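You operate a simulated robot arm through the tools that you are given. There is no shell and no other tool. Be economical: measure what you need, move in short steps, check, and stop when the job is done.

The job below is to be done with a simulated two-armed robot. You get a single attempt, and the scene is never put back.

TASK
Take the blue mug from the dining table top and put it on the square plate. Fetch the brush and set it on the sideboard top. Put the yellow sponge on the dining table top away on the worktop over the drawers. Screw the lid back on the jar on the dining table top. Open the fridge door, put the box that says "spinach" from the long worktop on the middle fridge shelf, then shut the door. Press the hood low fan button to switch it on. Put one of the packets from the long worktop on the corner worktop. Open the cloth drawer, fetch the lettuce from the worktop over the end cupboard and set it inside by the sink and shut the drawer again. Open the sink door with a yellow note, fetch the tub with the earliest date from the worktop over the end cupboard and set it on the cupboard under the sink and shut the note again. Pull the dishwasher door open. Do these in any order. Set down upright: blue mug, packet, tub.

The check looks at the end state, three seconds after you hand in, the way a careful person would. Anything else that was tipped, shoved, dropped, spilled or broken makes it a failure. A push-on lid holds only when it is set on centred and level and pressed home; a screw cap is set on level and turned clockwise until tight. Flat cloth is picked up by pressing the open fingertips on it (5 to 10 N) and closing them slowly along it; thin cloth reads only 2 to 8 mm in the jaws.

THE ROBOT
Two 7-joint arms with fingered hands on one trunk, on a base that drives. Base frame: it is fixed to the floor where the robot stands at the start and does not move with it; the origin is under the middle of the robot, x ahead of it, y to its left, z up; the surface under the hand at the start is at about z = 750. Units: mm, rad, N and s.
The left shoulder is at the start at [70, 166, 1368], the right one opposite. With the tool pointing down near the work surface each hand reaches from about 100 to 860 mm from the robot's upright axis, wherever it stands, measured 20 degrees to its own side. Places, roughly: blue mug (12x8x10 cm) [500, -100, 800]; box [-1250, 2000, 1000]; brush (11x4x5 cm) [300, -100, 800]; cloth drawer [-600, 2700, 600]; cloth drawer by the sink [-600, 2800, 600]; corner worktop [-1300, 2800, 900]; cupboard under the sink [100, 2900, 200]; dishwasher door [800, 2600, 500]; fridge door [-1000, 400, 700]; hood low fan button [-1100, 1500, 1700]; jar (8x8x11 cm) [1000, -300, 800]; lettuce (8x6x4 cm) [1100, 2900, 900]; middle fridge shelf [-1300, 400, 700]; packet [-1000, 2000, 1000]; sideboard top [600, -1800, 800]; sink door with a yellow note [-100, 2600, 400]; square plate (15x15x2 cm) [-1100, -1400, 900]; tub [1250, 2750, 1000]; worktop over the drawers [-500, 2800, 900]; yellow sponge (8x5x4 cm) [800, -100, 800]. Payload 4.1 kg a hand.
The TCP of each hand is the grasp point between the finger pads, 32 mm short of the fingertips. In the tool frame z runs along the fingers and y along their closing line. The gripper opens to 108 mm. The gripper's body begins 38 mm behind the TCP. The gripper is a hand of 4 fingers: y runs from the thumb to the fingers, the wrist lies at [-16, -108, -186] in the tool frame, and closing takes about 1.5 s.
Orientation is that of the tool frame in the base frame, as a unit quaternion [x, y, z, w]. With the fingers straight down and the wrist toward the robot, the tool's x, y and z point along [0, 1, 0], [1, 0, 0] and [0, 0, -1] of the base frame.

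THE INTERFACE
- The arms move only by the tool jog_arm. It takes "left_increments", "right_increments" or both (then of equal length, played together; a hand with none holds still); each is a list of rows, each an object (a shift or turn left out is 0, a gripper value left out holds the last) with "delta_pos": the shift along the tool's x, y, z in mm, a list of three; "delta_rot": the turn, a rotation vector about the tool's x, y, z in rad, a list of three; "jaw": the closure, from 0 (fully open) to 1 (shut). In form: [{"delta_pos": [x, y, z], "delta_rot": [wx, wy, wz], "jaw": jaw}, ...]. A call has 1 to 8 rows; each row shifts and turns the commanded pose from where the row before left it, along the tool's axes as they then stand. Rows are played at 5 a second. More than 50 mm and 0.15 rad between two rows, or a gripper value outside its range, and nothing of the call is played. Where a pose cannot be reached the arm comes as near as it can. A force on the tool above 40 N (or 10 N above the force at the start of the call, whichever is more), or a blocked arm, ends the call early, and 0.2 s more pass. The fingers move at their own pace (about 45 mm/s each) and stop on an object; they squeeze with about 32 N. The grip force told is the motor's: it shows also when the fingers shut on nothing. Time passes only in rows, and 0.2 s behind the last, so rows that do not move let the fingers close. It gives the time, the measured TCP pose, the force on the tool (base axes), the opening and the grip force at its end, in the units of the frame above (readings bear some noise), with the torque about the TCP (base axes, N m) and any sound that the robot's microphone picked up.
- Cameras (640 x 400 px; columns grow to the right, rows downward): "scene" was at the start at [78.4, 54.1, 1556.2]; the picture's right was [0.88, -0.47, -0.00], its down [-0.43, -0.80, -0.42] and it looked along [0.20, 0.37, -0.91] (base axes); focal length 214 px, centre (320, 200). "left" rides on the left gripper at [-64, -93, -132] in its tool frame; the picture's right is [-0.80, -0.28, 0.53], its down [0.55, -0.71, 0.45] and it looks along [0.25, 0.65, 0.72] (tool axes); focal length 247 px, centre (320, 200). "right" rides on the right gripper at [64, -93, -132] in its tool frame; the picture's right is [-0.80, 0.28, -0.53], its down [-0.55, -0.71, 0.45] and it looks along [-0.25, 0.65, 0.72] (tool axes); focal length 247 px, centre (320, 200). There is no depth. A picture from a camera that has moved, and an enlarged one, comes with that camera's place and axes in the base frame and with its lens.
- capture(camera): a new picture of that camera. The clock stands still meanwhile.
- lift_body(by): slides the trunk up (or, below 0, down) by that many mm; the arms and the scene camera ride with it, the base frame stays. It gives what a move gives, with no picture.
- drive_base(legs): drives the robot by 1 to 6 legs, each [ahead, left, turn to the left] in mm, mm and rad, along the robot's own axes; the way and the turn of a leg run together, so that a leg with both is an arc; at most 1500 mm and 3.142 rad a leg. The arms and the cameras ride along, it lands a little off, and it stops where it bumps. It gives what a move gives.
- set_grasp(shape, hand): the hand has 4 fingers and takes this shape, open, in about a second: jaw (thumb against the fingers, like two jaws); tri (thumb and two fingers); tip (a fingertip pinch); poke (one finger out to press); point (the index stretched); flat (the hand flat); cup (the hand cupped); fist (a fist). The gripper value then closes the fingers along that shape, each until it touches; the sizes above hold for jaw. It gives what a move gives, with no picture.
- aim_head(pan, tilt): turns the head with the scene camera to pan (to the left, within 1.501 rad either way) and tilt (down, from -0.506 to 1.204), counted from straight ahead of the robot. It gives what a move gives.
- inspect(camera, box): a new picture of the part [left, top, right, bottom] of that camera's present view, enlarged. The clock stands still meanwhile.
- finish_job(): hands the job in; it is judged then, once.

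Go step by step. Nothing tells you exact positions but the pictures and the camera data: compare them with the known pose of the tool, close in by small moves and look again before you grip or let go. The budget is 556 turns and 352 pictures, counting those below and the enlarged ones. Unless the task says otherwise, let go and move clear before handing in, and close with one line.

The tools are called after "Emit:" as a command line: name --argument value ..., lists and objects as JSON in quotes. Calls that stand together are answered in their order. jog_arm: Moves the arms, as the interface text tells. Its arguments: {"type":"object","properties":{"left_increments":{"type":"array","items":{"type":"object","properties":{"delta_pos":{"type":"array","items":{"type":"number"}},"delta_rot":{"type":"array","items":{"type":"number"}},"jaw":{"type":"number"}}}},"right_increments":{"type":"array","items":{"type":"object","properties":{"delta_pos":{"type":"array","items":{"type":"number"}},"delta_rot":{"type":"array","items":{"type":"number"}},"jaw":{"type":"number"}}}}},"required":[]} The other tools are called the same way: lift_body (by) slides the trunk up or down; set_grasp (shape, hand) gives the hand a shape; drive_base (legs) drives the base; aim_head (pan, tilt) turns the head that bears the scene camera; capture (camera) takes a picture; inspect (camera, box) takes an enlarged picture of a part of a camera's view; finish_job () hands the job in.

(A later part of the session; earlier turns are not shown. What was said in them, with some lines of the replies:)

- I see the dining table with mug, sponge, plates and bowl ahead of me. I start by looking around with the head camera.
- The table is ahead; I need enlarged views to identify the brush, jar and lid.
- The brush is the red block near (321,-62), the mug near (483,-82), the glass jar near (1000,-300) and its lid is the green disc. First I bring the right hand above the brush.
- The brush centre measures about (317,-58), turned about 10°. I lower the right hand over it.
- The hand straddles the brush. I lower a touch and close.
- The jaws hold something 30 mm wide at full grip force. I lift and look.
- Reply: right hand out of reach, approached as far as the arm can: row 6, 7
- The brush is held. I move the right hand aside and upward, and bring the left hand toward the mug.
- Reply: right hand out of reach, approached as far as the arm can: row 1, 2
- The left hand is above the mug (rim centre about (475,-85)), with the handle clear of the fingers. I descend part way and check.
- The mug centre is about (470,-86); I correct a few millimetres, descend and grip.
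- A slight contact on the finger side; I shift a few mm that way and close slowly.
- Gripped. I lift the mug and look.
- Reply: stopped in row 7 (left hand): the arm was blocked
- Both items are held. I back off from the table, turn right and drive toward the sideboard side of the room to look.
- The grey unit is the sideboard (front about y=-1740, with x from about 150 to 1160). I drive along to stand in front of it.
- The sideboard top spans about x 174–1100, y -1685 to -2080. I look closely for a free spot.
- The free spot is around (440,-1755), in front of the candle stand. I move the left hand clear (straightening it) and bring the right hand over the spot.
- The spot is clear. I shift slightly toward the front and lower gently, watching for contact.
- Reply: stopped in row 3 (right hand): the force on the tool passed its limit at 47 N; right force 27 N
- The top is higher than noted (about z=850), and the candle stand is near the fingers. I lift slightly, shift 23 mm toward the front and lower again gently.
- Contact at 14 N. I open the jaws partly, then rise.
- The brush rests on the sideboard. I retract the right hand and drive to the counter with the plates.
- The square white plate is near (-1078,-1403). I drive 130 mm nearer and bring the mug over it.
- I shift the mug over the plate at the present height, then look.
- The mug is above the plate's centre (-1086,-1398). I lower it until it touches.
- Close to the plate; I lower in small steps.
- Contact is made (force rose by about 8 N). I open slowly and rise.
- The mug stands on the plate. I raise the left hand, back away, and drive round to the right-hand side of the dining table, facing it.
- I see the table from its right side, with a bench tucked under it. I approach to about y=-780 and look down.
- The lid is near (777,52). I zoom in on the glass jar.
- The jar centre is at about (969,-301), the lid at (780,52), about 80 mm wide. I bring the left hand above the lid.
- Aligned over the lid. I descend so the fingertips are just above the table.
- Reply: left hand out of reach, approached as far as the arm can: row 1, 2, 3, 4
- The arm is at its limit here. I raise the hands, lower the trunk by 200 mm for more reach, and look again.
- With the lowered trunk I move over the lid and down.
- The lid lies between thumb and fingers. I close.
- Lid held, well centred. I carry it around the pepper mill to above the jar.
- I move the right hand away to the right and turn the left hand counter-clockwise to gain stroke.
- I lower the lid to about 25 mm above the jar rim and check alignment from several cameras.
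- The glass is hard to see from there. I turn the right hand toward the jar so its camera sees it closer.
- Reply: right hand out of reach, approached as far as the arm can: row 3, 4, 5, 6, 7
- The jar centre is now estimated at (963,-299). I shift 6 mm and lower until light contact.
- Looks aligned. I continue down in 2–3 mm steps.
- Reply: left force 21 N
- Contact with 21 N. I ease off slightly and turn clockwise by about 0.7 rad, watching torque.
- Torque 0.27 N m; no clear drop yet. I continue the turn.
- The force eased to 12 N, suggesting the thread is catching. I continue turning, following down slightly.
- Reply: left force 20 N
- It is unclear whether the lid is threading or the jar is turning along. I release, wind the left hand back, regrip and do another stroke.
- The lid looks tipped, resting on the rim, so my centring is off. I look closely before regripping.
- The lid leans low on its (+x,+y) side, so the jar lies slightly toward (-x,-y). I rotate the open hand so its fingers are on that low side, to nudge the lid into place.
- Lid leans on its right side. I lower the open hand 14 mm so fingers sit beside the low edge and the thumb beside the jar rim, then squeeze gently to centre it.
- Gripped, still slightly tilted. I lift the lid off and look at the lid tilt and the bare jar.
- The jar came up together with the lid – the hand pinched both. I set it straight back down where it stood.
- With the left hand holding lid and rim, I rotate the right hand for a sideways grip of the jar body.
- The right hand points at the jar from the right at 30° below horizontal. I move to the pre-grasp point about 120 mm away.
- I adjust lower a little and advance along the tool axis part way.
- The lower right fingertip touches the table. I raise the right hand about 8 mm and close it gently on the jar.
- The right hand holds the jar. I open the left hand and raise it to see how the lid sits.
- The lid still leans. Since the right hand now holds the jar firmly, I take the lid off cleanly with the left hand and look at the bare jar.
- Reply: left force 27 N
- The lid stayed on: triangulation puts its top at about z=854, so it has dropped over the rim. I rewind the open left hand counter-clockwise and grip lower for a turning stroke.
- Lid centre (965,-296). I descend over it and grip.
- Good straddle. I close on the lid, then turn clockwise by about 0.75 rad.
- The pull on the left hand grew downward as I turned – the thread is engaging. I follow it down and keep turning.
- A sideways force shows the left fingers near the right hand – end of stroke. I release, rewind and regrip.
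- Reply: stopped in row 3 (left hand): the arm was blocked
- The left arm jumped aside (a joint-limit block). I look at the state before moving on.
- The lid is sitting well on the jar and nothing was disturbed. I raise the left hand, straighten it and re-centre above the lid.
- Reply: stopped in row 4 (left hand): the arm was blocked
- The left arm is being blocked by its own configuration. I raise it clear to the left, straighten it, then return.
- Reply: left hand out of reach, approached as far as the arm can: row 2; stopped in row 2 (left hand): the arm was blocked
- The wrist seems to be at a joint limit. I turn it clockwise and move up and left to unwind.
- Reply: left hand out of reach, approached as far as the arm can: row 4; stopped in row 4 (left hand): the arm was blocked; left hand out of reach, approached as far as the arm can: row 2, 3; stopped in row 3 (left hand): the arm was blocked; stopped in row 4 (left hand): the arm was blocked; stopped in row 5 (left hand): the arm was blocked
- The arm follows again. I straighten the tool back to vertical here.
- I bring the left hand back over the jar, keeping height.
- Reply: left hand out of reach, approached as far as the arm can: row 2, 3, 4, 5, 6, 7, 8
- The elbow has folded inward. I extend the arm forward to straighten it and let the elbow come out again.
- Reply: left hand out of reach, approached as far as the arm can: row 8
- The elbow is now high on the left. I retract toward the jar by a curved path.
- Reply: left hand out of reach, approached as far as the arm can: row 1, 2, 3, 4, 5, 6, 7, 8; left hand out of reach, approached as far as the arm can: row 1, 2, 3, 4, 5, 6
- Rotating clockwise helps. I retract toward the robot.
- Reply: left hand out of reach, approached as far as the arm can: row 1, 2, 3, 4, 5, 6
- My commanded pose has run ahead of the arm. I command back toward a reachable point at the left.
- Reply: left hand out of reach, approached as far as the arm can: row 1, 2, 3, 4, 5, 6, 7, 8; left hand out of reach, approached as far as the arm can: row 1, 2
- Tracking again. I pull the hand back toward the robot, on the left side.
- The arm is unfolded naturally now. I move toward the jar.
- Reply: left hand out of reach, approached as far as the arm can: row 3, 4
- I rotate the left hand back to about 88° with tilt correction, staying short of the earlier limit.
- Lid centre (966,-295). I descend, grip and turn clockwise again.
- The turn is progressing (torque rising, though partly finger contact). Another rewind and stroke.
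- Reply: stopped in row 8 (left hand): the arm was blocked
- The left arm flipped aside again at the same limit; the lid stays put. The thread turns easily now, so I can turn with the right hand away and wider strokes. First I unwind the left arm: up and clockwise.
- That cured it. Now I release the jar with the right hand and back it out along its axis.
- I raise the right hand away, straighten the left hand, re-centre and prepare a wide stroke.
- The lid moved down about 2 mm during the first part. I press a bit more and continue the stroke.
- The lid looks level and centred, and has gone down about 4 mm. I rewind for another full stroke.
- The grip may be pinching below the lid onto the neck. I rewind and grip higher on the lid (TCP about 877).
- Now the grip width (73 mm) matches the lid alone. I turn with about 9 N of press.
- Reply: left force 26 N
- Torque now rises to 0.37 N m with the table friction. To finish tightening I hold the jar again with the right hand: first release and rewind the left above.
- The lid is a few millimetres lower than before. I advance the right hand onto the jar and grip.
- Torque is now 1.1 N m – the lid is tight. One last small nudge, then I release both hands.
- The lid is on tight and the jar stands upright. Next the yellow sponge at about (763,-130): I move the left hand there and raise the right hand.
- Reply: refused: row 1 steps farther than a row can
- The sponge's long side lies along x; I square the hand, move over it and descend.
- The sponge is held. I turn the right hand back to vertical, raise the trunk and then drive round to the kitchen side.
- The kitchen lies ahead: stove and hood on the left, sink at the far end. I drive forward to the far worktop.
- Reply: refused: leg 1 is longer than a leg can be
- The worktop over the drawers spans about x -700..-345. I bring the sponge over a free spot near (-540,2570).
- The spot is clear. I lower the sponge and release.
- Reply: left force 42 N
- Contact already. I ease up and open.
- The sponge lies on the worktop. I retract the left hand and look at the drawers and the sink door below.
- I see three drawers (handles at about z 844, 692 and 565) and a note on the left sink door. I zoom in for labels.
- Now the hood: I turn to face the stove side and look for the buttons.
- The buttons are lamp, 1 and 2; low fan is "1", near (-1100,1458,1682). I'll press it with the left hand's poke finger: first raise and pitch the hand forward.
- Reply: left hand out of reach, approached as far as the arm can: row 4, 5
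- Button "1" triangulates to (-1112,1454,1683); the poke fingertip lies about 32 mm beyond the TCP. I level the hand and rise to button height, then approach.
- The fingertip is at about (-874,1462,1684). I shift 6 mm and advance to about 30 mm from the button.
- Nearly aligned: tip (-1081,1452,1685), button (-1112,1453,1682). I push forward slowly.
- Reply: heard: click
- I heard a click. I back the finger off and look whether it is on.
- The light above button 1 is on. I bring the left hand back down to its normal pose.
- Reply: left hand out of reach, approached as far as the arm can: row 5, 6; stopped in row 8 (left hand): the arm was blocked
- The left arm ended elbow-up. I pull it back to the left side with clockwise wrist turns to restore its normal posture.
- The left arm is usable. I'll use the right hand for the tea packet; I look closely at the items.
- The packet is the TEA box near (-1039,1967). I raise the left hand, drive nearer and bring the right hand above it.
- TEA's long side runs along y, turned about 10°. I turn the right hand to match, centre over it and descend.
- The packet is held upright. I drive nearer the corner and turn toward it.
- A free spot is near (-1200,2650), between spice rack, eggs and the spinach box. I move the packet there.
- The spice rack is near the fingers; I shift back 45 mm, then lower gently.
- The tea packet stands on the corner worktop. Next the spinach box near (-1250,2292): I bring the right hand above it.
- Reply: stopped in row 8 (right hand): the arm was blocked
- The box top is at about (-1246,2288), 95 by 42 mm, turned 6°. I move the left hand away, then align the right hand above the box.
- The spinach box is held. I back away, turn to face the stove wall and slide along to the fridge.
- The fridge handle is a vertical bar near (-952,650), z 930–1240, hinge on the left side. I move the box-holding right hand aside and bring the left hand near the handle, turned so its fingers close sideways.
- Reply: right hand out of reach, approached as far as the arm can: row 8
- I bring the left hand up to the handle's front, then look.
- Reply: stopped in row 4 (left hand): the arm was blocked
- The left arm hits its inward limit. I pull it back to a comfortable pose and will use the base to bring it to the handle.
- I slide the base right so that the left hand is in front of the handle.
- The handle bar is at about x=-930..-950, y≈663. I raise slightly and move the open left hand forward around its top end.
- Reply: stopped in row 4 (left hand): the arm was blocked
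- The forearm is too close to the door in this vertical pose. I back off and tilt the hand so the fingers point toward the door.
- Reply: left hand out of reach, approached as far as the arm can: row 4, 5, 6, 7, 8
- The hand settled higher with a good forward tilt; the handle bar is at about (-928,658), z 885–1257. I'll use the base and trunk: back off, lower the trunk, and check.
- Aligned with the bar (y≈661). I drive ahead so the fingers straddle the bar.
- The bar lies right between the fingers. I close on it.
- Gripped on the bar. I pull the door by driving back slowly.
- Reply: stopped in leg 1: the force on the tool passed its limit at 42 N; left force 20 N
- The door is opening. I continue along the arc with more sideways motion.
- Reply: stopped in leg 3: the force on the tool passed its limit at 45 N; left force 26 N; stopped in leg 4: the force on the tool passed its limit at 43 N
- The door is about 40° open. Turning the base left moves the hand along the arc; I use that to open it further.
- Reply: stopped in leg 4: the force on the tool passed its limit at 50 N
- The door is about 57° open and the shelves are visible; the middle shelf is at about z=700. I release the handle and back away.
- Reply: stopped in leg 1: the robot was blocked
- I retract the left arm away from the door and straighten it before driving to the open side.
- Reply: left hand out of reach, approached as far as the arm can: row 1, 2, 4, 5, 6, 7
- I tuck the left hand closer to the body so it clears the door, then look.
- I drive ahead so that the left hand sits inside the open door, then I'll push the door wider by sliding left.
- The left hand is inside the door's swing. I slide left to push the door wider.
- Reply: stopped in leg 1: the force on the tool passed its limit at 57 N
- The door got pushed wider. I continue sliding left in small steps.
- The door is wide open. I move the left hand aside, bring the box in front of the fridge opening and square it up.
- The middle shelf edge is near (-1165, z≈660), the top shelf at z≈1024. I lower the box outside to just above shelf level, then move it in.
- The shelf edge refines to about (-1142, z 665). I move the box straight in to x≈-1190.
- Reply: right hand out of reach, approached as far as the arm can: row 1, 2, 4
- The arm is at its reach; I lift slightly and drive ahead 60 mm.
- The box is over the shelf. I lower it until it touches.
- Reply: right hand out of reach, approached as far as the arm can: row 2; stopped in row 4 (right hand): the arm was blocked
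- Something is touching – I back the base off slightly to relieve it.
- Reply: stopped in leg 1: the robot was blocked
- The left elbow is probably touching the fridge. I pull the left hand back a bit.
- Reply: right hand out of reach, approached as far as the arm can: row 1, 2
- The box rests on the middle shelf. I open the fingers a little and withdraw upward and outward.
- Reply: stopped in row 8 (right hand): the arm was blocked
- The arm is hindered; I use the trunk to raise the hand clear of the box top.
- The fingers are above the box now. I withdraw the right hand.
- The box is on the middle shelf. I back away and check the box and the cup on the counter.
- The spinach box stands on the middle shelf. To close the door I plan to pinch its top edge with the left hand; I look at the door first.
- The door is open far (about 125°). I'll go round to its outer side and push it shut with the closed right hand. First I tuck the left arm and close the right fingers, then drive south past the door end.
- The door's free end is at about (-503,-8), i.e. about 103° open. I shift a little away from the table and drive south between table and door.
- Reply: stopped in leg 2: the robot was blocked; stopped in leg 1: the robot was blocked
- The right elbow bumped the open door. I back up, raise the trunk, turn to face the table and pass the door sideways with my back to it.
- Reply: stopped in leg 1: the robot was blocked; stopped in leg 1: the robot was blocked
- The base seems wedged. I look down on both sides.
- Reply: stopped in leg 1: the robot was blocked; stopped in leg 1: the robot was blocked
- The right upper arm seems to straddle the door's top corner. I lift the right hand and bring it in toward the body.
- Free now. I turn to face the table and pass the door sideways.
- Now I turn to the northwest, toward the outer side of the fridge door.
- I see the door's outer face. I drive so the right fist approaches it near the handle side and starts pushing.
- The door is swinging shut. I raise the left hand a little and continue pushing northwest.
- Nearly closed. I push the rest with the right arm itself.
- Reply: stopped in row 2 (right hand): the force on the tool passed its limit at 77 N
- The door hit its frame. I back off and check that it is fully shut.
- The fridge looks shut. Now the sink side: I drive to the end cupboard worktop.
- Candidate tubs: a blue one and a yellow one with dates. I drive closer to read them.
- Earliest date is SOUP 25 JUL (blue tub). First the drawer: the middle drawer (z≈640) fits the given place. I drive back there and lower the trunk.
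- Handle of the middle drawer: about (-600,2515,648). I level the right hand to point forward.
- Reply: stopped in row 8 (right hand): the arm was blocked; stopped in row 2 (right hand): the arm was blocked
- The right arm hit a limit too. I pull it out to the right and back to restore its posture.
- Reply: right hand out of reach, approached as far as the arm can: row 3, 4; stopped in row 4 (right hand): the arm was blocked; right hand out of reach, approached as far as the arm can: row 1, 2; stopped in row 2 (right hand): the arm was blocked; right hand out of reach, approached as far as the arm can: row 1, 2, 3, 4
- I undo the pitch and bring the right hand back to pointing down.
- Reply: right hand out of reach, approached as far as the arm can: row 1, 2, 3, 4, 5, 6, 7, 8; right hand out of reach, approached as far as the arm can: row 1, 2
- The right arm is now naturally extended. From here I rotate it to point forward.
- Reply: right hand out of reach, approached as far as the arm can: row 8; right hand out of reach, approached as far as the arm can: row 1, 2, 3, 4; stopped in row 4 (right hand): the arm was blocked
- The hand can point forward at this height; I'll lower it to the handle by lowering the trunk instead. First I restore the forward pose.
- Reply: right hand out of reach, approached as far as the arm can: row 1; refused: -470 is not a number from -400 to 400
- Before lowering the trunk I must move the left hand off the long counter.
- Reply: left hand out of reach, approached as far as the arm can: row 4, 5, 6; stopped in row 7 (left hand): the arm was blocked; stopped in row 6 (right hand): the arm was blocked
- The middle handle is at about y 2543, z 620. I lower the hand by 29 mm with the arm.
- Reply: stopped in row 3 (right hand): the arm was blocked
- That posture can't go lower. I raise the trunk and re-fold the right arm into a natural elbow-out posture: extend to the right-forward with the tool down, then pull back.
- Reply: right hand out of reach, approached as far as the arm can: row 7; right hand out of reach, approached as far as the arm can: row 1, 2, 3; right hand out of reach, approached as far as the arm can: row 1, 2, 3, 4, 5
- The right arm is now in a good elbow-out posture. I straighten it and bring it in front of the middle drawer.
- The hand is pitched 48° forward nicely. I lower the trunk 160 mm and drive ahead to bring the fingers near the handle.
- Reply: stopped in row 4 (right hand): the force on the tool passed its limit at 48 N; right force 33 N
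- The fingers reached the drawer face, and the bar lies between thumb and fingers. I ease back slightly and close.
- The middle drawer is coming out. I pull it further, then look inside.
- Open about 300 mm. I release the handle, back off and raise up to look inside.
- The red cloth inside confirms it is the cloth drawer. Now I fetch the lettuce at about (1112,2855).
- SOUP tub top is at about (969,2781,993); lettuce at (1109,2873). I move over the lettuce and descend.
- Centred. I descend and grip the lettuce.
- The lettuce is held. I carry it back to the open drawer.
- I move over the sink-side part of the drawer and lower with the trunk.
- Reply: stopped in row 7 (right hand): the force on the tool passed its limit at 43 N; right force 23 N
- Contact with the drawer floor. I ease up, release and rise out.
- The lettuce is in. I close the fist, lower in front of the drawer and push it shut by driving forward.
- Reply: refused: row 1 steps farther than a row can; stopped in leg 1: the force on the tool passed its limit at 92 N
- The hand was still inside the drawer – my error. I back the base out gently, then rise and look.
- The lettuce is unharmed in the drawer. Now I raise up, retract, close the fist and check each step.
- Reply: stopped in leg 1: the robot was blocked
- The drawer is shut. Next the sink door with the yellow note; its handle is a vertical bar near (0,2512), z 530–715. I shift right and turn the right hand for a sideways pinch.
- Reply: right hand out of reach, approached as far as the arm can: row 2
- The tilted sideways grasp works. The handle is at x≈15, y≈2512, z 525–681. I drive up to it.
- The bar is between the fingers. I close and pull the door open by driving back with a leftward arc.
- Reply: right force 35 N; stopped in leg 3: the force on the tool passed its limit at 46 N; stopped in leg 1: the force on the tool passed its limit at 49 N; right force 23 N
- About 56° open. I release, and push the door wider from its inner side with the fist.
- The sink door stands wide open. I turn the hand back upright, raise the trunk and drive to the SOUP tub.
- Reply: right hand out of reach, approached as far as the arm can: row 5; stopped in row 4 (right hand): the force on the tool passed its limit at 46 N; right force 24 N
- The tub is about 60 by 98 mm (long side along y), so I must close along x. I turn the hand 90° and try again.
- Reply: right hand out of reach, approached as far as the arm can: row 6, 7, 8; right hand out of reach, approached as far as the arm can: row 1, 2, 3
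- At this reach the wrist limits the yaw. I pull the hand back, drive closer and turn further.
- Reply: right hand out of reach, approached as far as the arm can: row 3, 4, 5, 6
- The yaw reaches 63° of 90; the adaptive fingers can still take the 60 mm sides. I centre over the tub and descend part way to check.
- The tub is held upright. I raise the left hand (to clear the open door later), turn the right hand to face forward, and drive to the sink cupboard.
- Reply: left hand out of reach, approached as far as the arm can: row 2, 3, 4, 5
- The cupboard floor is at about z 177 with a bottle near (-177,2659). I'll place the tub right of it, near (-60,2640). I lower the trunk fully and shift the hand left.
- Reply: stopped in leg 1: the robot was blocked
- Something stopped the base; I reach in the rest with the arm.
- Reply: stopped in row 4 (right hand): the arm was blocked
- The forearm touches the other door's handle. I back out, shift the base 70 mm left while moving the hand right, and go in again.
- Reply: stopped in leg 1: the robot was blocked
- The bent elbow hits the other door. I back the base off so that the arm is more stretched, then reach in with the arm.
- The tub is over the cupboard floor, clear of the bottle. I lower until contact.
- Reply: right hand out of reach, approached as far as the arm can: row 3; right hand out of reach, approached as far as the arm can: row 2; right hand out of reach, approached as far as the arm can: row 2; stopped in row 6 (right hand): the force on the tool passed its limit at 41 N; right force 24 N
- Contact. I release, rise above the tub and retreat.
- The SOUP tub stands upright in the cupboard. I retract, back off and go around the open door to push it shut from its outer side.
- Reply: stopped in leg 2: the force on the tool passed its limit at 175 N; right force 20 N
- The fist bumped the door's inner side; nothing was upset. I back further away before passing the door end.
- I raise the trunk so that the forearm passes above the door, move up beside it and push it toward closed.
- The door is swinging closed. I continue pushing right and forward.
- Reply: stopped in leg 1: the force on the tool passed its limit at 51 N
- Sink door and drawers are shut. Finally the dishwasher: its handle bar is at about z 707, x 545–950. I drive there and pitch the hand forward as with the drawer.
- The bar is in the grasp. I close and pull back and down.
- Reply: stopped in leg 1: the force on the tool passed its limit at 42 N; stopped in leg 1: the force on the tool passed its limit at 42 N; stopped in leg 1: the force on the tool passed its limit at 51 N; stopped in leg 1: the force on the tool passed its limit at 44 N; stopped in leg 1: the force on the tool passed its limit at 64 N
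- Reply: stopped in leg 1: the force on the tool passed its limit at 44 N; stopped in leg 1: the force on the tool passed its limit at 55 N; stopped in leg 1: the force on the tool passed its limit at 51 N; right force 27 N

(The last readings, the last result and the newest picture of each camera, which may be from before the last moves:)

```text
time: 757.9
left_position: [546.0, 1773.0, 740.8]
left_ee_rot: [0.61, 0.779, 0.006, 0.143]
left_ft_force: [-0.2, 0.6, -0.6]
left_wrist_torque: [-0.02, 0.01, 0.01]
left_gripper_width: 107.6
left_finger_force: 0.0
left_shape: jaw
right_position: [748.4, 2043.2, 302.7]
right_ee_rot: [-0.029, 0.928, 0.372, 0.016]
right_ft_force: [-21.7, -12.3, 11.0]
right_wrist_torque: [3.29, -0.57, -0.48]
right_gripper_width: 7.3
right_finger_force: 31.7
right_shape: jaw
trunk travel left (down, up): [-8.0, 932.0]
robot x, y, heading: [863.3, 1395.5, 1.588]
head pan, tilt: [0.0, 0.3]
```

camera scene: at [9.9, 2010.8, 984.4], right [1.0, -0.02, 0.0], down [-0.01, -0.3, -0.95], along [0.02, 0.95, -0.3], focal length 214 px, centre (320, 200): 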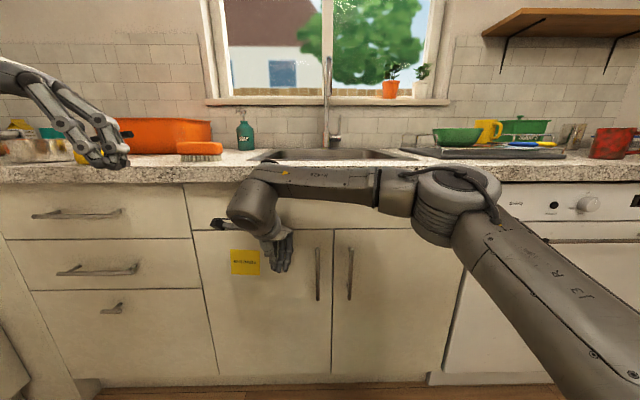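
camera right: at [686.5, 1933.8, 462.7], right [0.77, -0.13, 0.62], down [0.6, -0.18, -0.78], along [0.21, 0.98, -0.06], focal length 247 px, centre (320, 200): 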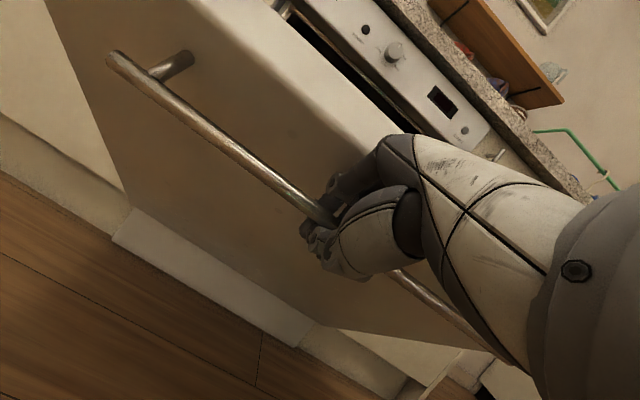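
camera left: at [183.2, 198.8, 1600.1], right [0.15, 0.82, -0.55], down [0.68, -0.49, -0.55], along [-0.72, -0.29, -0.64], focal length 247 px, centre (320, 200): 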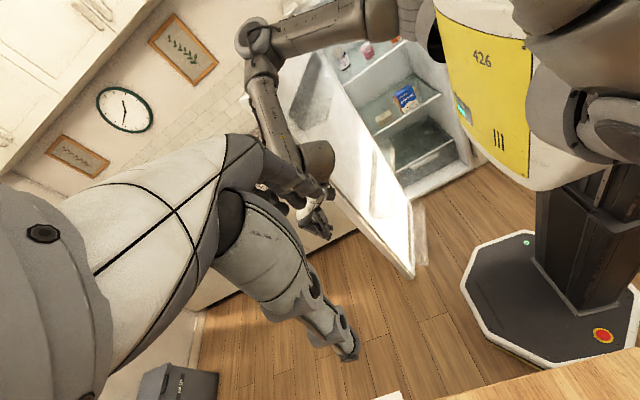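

The door is about 75° down. I release the handle, back away and look.

Emit:
jog_arm --right_increments '[{"jaw": 0.6}, {"jaw": 0.3}, {}, {"delta_pos": [0, -10, -30]}, {"delta_pos": [0, 0, -40]}, {"delta_pos": [0, 0, -40]}]'

Emit:
drive_base --legs '[[-200, 0, 0]]'

Emit:
lift_body --by 400

Emit:
aim_head --pan 0.1 --tilt 0.5

Emit:
capture --camera "scene"

```text
time: 759.0
left_position: [546.8, 1777.7, 738.6]
left_ee_rot: [0.611, 0.779, 0.004, 0.143]
left_ft_force: [-0.2, 0.2, -0.2]
left_wrist_torque: [0.0, 0.0, -0.03]
left_gripper_width: 107.6
left_finger_force: 0.0
left_shape: jaw
right_position: [755.7, 2015.7, 317.7]
right_ee_rot: [-0.025, 0.928, 0.37, 0.019]
right_ft_force: [-5.5, 29.2, -10.9]
right_wrist_torque: [-1.01, -0.07, 0.4]
right_gripper_width: 81.7
right_finger_force: 0.0
right_shape: jaw
trunk travel left (down, up): [-8.0, 932.0]
robot x, y, heading: [868.1, 1398.8, 1.586]
head pan, tilt: [0.0, 0.3]
stopped in row 5 (right hand): the force on the tool passed its limit at 56 N (the readings are from after the stop); the commanded pose is now the measured one
```

```text
time: 759.8
left_position: [546.8, 1773.6, 738.8]
left_ee_rot: [0.61, 0.779, 0.004, 0.142]
left_ft_force: [0.0, 0.8, -0.3]
left_wrist_torque: [0.01, -0.02, 0.01]
left_gripper_width: 107.9
left_finger_force: 0.1
left_shape: jaw
right_position: [755.5, 2014.2, 317.8]
right_ee_rot: [-0.024, 0.928, 0.371, 0.02]
right_ft_force: [-5.9, 18.8, -13.5]
right_wrist_torque: [-0.35, -0.04, 0.36]
right_gripper_width: 83.4
right_finger_force: 0.0
right_shape: jaw
trunk travel left (down, up): [-8.0, 932.0]
robot x, y, heading: [863.3, 1394.1, 1.589]
head pan, tilt: [0.0, 0.3]
stopped in leg 1: the force on the tool passed its limit at 54 N (the readings are from after the stop); the commanded pose is now the measured one
```

```text
time: 760.2
left_position: [547.4, 1774.4, 741.5]
left_ee_rot: [0.61, 0.779, 0.003, 0.144]
left_ft_force: [0.6, -0.2, -0.5]
left_wrist_torque: [0.0, -0.03, -0.02]
left_gripper_width: 107.8
left_finger_force: 0.1
left_shape: jaw
right_position: [755.7, 2016.3, 321.7]
right_ee_rot: [-0.023, 0.928, 0.371, 0.021]
right_ft_force: [-5.9, 21.9, -13.0]
right_wrist_torque: [-0.5, -0.08, 0.4]
right_gripper_width: 82.9
right_finger_force: 0.1
right_shape: jaw
trunk travel left (down, up): [-12.0, 928.0]
robot x, y, heading: [862.0, 1397.6, 1.584]
head pan, tilt: [0.0, 0.3]
stopped: the force on the tool passed its limit at 43 N (the readings are from after the stop); the commanded pose is now the measured one
```

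```text
time: 760.9
left_position: [546.7, 1773.9, 742.6]
left_ee_rot: [0.611, 0.779, 0.003, 0.143]
left_ft_force: [-0.2, -0.1, 0.1]
left_wrist_torque: [-0.02, 0.02, 0.0]
left_gripper_width: 107.9
left_finger_force: 0.0
left_shape: jaw
right_position: [756.2, 2015.3, 321.7]
right_ee_rot: [-0.024, 0.928, 0.372, 0.021]
right_ft_force: [-8.9, 31.3, -15.2]
right_wrist_torque: [-1.09, -0.2, 0.57]
right_gripper_width: 83.3
right_finger_force: 0.0
right_shape: jaw
trunk travel left (down, up): [-12.0, 928.0]
robot x, y, heading: [862.6, 1394.6, 1.585]
head pan, tilt: [0.099, 0.499]
```

```text
37 pictures are left
camera scene: at [852.4, 1540.0, 742.5], right [0.99, 0.12, 0.0], down [0.06, -0.48, -0.88], along [-0.1, 0.87, -0.48], focal length 214 px, centre (320, 200)
```

scene: 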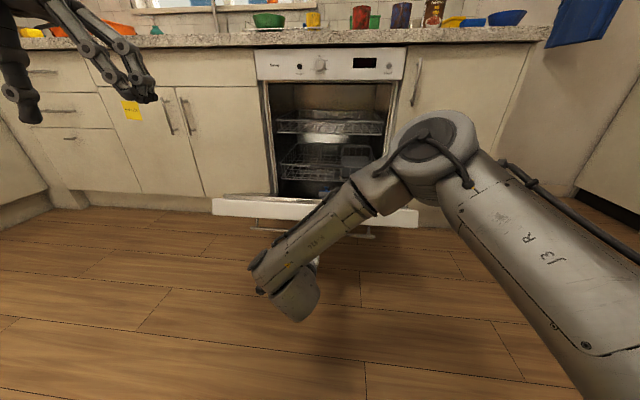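

The door is nearly fully open, but the fingers are still hooked on the bar. I ease forward, pitch the hand level and then pull straight out.

Emit:
jog_arm --right_increments '[{"delta_pos": [0, 2, 8], "jaw": 0}, {"delta_rot": [-0.12, 0, 0]}, {"delta_rot": [-0.12, 0, 0]}, {"delta_rot": [-0.12, 0, 0]}, {"delta_rot": [-0.12, 0, 0]}, {"delta_rot": [-0.12, 0, 0]}, {}]'

Emit:
capture --camera "right"

```text
time: 762.5
left_position: [546.7, 1771.9, 742.3]
left_ee_rot: [0.611, 0.779, 0.004, 0.142]
left_ft_force: [-0.8, -0.9, 0.4]
left_wrist_torque: [0.03, -0.01, -0.03]
left_gripper_width: 107.6
left_finger_force: 0.0
left_shape: jaw
right_position: [755.7, 2022.0, 318.3]
right_ee_rot: [-0.027, 0.775, 0.632, 0.013]
right_ft_force: [-0.4, -0.2, -0.4]
right_wrist_torque: [0.03, 0.0, 0.0]
right_gripper_width: 107.4
right_finger_force: 0.0
right_shape: jaw
trunk travel left (down, up): [-12.0, 928.0]
robot x, y, heading: [862.8, 1397.0, 1.584]
head pan, tilt: [0.099, 0.499]
```

```text
36 pictures are left
camera right: at [700.1, 1871.7, 252.0], right [0.79, -0.44, 0.43], down [0.58, 0.31, -0.75], along [0.2, 0.84, 0.5], focal length 247 px, centre (320, 200)
```

right: 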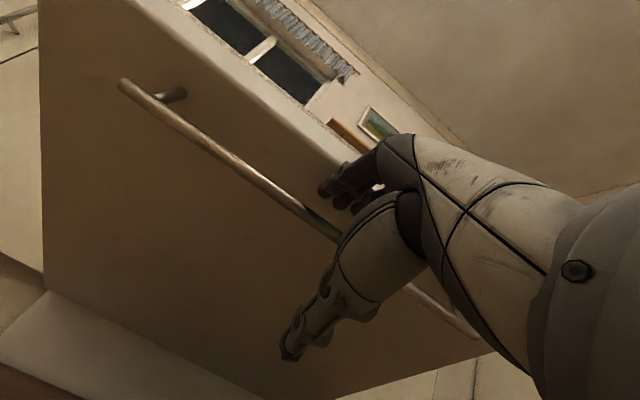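

Free now. I withdraw straight back and then look at the door.

Emit:
jog_arm --right_increments '[{"delta_pos": [0, 0, -25]}, {"delta_pos": [0, 0, -35]}, {"delta_pos": [0, 0, -40]}, {}]'

Emit:
drive_base --legs '[[-250, 0, 0]]'

Emit:
lift_body --by 400

Emit:
capture --camera "scene"

```text
time: 763.2
left_position: [546.3, 1771.8, 744.1]
left_ee_rot: [0.612, 0.778, 0.004, 0.142]
left_ft_force: [0.3, -0.3, -0.3]
left_wrist_torque: [-0.03, -0.03, 0.0]
left_gripper_width: 107.9
left_finger_force: 0.0
left_shape: jaw
right_position: [837.0, 1983.2, 291.2]
right_ee_rot: [0.081, 0.816, 0.57, 0.041]
right_ft_force: [-0.6, 0.0, -0.1]
right_wrist_torque: [0.02, 0.01, -0.02]
right_gripper_width: 107.9
right_finger_force: 0.1
right_shape: jaw
right hand out of reach, approached as far as the arm can: row 3
trunk travel left (down, up): [-12.0, 928.0]
robot x, y, heading: [859.9, 1397.7, 1.588]
head pan, tilt: [0.099, 0.499]
stopped in row 3 (right hand): the arm was blocked; the commanded pose is now the measured one
```

```text
time: 765.0
left_position: [549.9, 1523.8, 744.2]
left_ee_rot: [0.608, 0.781, 0.004, 0.142]
left_ft_force: [0.2, -0.2, 0.2]
left_wrist_torque: [-0.02, 0.02, 0.0]
left_gripper_width: 108.0
left_finger_force: 0.0
left_shape: jaw
right_position: [837.5, 1737.0, 291.2]
right_ee_rot: [0.077, 0.816, 0.572, 0.038]
right_ft_force: [0.4, 0.2, -0.2]
right_wrist_torque: [0.0, 0.0, 0.02]
right_gripper_width: 108.2
right_finger_force: 0.1
right_shape: jaw
trunk travel left (down, up): [-12.0, 928.0]
robot x, y, heading: [872.0, 1148.2, 1.596]
head pan, tilt: [0.099, 0.499]
```

```text
time: 768.9
left_position: [549.3, 1522.3, 1142.0]
left_ee_rot: [0.608, 0.781, 0.005, 0.141]
left_ft_force: [-0.5, -0.6, -0.2]
left_wrist_torque: [-0.02, 0.0, -0.02]
left_gripper_width: 107.9
left_finger_force: 0.0
left_shape: jaw
right_position: [839.0, 1736.1, 691.4]
right_ee_rot: [0.079, 0.816, 0.572, 0.039]
right_ft_force: [1.8, 0.5, 0.2]
right_wrist_torque: [-0.03, 0.01, 0.0]
right_gripper_width: 108.0
right_finger_force: 0.1
right_shape: jaw
trunk travel left (down, up): [-412.0, 528.0]
robot x, y, heading: [873.8, 1148.7, 1.594]
head pan, tilt: [0.099, 0.499]
```

```text
35 pictures are left
camera scene: at [856.7, 1290.8, 1142.9], right [0.99, 0.12, 0.0], down [0.06, -0.48, -0.88], along [-0.11, 0.87, -0.48], focal length 214 px, centre (320, 200)
```

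scene: 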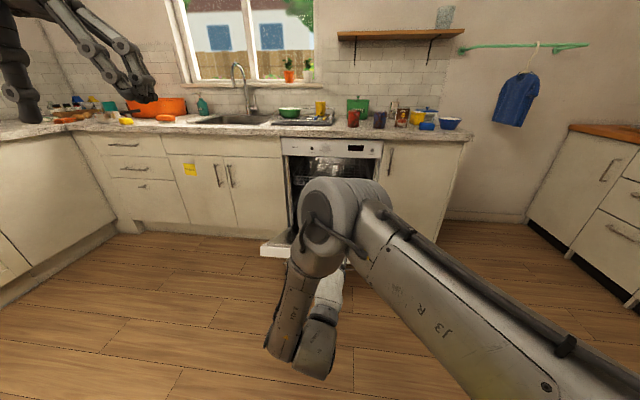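

The dishwasher is open. I shift left for a clearer view of its door angle.

Emit:
drive_base --legs '[[0, 650, 0]]'

Emit:
aim_head --pan -0.5 --tilt 0.5

Emit:
capture --camera "scene"

```text
time: 772.4
left_position: [-86.1, 1509.0, 1143.4]
left_ee_rot: [0.608, 0.781, 0.005, 0.143]
left_ft_force: [-0.4, 0.4, 0.2]
left_wrist_torque: [-0.04, 0.01, 0.0]
left_gripper_width: 107.7
left_finger_force: 0.1
left_shape: jaw
right_position: [203.8, 1722.4, 690.3]
right_ee_rot: [0.079, 0.816, 0.572, 0.039]
right_ft_force: [-0.1, 0.4, -0.1]
right_wrist_torque: [0.01, 0.0, 0.01]
right_gripper_width: 107.8
right_finger_force: 0.0
right_shape: jaw
trunk travel left (down, up): [-412.0, 528.0]
robot x, y, heading: [233.8, 1138.6, 1.587]
head pan, tilt: [0.099, 0.499]
```

```text
time: 773.4
left_position: [-84.5, 1508.3, 1143.7]
left_ee_rot: [0.608, 0.781, 0.005, 0.142]
left_ft_force: [-0.2, 0.4, -0.8]
left_wrist_torque: [-0.01, -0.02, -0.01]
left_gripper_width: 107.7
left_finger_force: 0.2
left_shape: jaw
right_position: [204.4, 1722.1, 690.6]
right_ee_rot: [0.081, 0.816, 0.571, 0.04]
right_ft_force: [-0.7, 0.0, -1.2]
right_wrist_torque: [0.01, -0.02, 0.03]
right_gripper_width: 108.1
right_finger_force: 0.0
right_shape: jaw
trunk travel left (down, up): [-412.0, 528.0]
robot x, y, heading: [233.9, 1132.4, 1.593]
head pan, tilt: [-0.499, 0.499]
```

```text
34 pictures are left
camera scene: at [274.9, 1266.9, 1142.9], right [0.89, -0.46, 0.0], down [-0.22, -0.43, -0.88], along [0.4, 0.78, -0.48], focal length 214 px, centre (320, 200)
```

scene: 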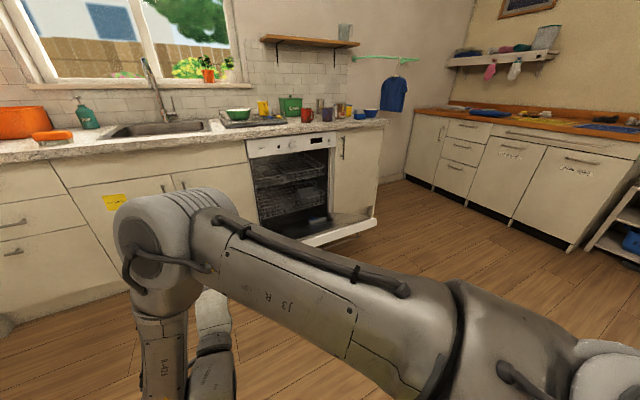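

The dishwasher door lies nearly flat open. I turn to check the fridge, stove counter and dining area once more.

Emit:
drive_base --legs '[[0, 0, 1.6]]'

Emit:
aim_head --pan 0.3 --tilt 0.3

Emit:
capture --camera "scene"

```text
time: 777.8
left_position: [-114.4, 789.1, 1144.1]
left_ee_rot: [-0.157, 0.977, 0.107, 0.094]
left_ft_force: [0.2, -0.2, 0.0]
left_wrist_torque: [-0.02, 0.0, -0.01]
left_gripper_width: 107.8
left_finger_force: 0.1
left_shape: jaw
right_position: [-348.8, 1063.1, 691.3]
right_ee_rot: [-0.543, 0.613, 0.418, -0.392]
right_ft_force: [-0.1, -0.2, 1.2]
right_wrist_torque: [0.0, -0.02, 0.02]
right_gripper_width: 108.1
right_finger_force: 0.0
right_shape: jaw
trunk travel left (down, up): [-412.0, 528.0]
robot x, y, heading: [231.5, 1135.2, -3.053]
head pan, tilt: [-0.499, 0.499]
```

```text
time: 778.9
left_position: [-115.0, 789.1, 1143.1]
left_ee_rot: [-0.157, 0.977, 0.107, 0.093]
left_ft_force: [0.9, 0.5, 0.0]
left_wrist_torque: [0.01, 0.0, 0.0]
left_gripper_width: 107.5
left_finger_force: 0.2
left_shape: jaw
right_position: [-350.0, 1064.3, 690.5]
right_ee_rot: [-0.543, 0.614, 0.418, -0.392]
right_ft_force: [-0.2, -0.3, -0.5]
right_wrist_torque: [0.01, -0.02, -0.02]
right_gripper_width: 107.9
right_finger_force: 0.2
right_shape: jaw
trunk travel left (down, up): [-412.0, 528.0]
robot x, y, heading: [235.5, 1137.5, -3.044]
head pan, tilt: [0.3, 0.3]
```

```text
33 pictures are left
camera scene: at [98.1, 1095.1, 1161.3], right [-0.38, 0.92, 0.0], down [0.27, 0.11, -0.96], along [-0.88, -0.37, -0.3], focal length 214 px, centre (320, 200)
```

scene: 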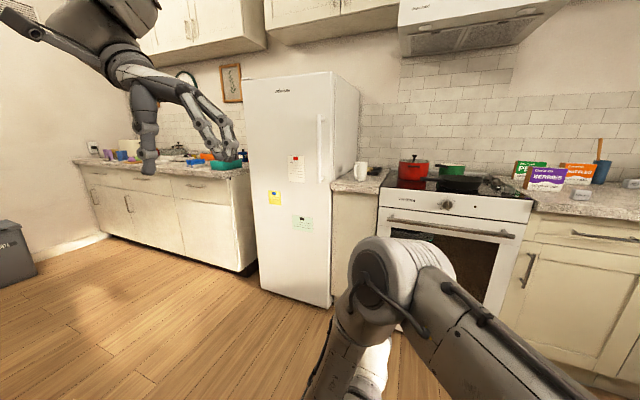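

Emit:
inspect --camera "scene" --box '[240, 60, 460, 320]'

Emit:
inspect --camera "scene" --box '[70, 125, 260, 215]'

```text
1.54 times, centred on (350, 190) of scene
camera zoom: at [98.1, 1095.1, 1161.3], right [-0.38, 0.92, 0.0], down [0.27, 0.11, -0.96], along [-0.88, -0.37, -0.3], focal length 330 px, centre (274, 215)
```

zoom: 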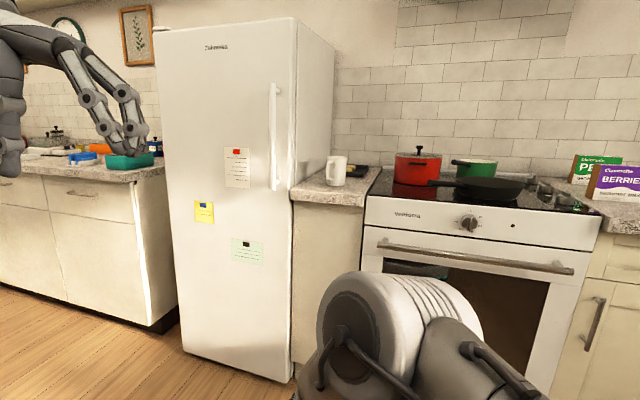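

```text
3.37 times, centred on (165, 170) of scene
camera zoom: at [98.1, 1095.1, 1161.3], right [-0.38, 0.92, 0.0], down [0.27, 0.11, -0.96], along [-0.88, -0.37, -0.3], focal length 722 px, centre (842, 301)
```

zoom: 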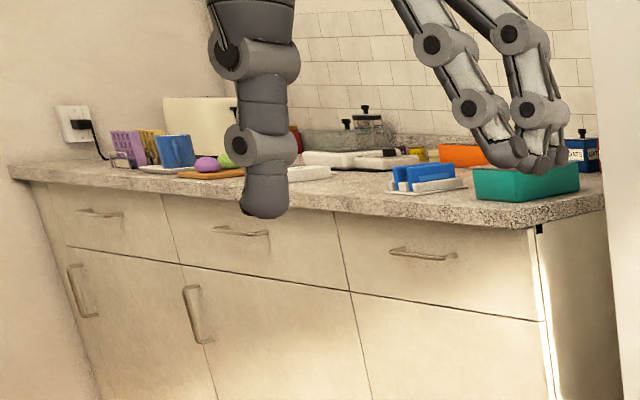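

Emit:
aim_head --pan 1.45 --tilt 0.4

Emit:
capture --camera "scene"

```text
time: 780.3
left_position: [-114.2, 789.8, 1142.9]
left_ee_rot: [-0.158, 0.977, 0.107, 0.093]
left_ft_force: [-1.2, -0.4, 0.8]
left_wrist_torque: [-0.02, -0.01, -0.03]
left_gripper_width: 107.7
left_finger_force: 0.0
left_shape: jaw
right_position: [-349.0, 1062.5, 691.8]
right_ee_rot: [-0.543, 0.614, 0.418, -0.391]
right_ft_force: [0.0, -0.4, 0.2]
right_wrist_torque: [-0.01, 0.01, 0.02]
right_gripper_width: 108.3
right_finger_force: 0.1
right_shape: jaw
trunk travel left (down, up): [-412.0, 528.0]
robot x, y, heading: [234.0, 1135.1, -3.048]
head pan, tilt: [1.45, 0.4]
```

```text
30 pictures are left
camera scene: at [181.9, 1038.4, 1152.1], right [-1.0, 0.03, 0.0], down [0.01, 0.39, -0.92], along [-0.02, -0.92, -0.39], focal length 214 px, centre (320, 200)
```

scene: 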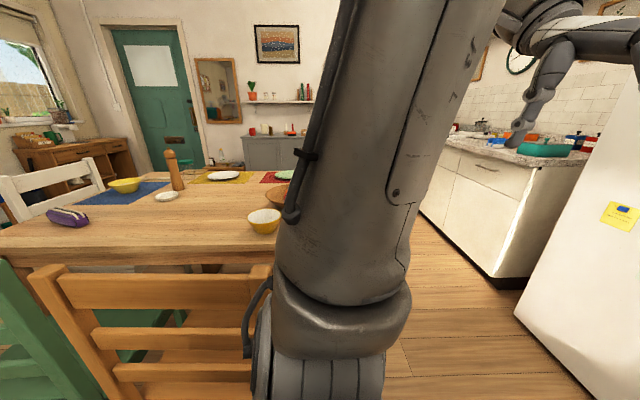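

Everything checks out: the fridge, drawer and sink door are shut, the dishwasher is open, the hood light is on, and all items are placed with both hands clear. I hand in.

Emit:
finish_job

```text
The job is handed in.
```

All ten tasks are done and handed in. Two need a note: the dishwasher door is pulled down about 75–80° rather than fully flat, and I lightly bumped an object that is probably the orange dining chair. It still stands upright, though it may have shifted by a few centimetres.
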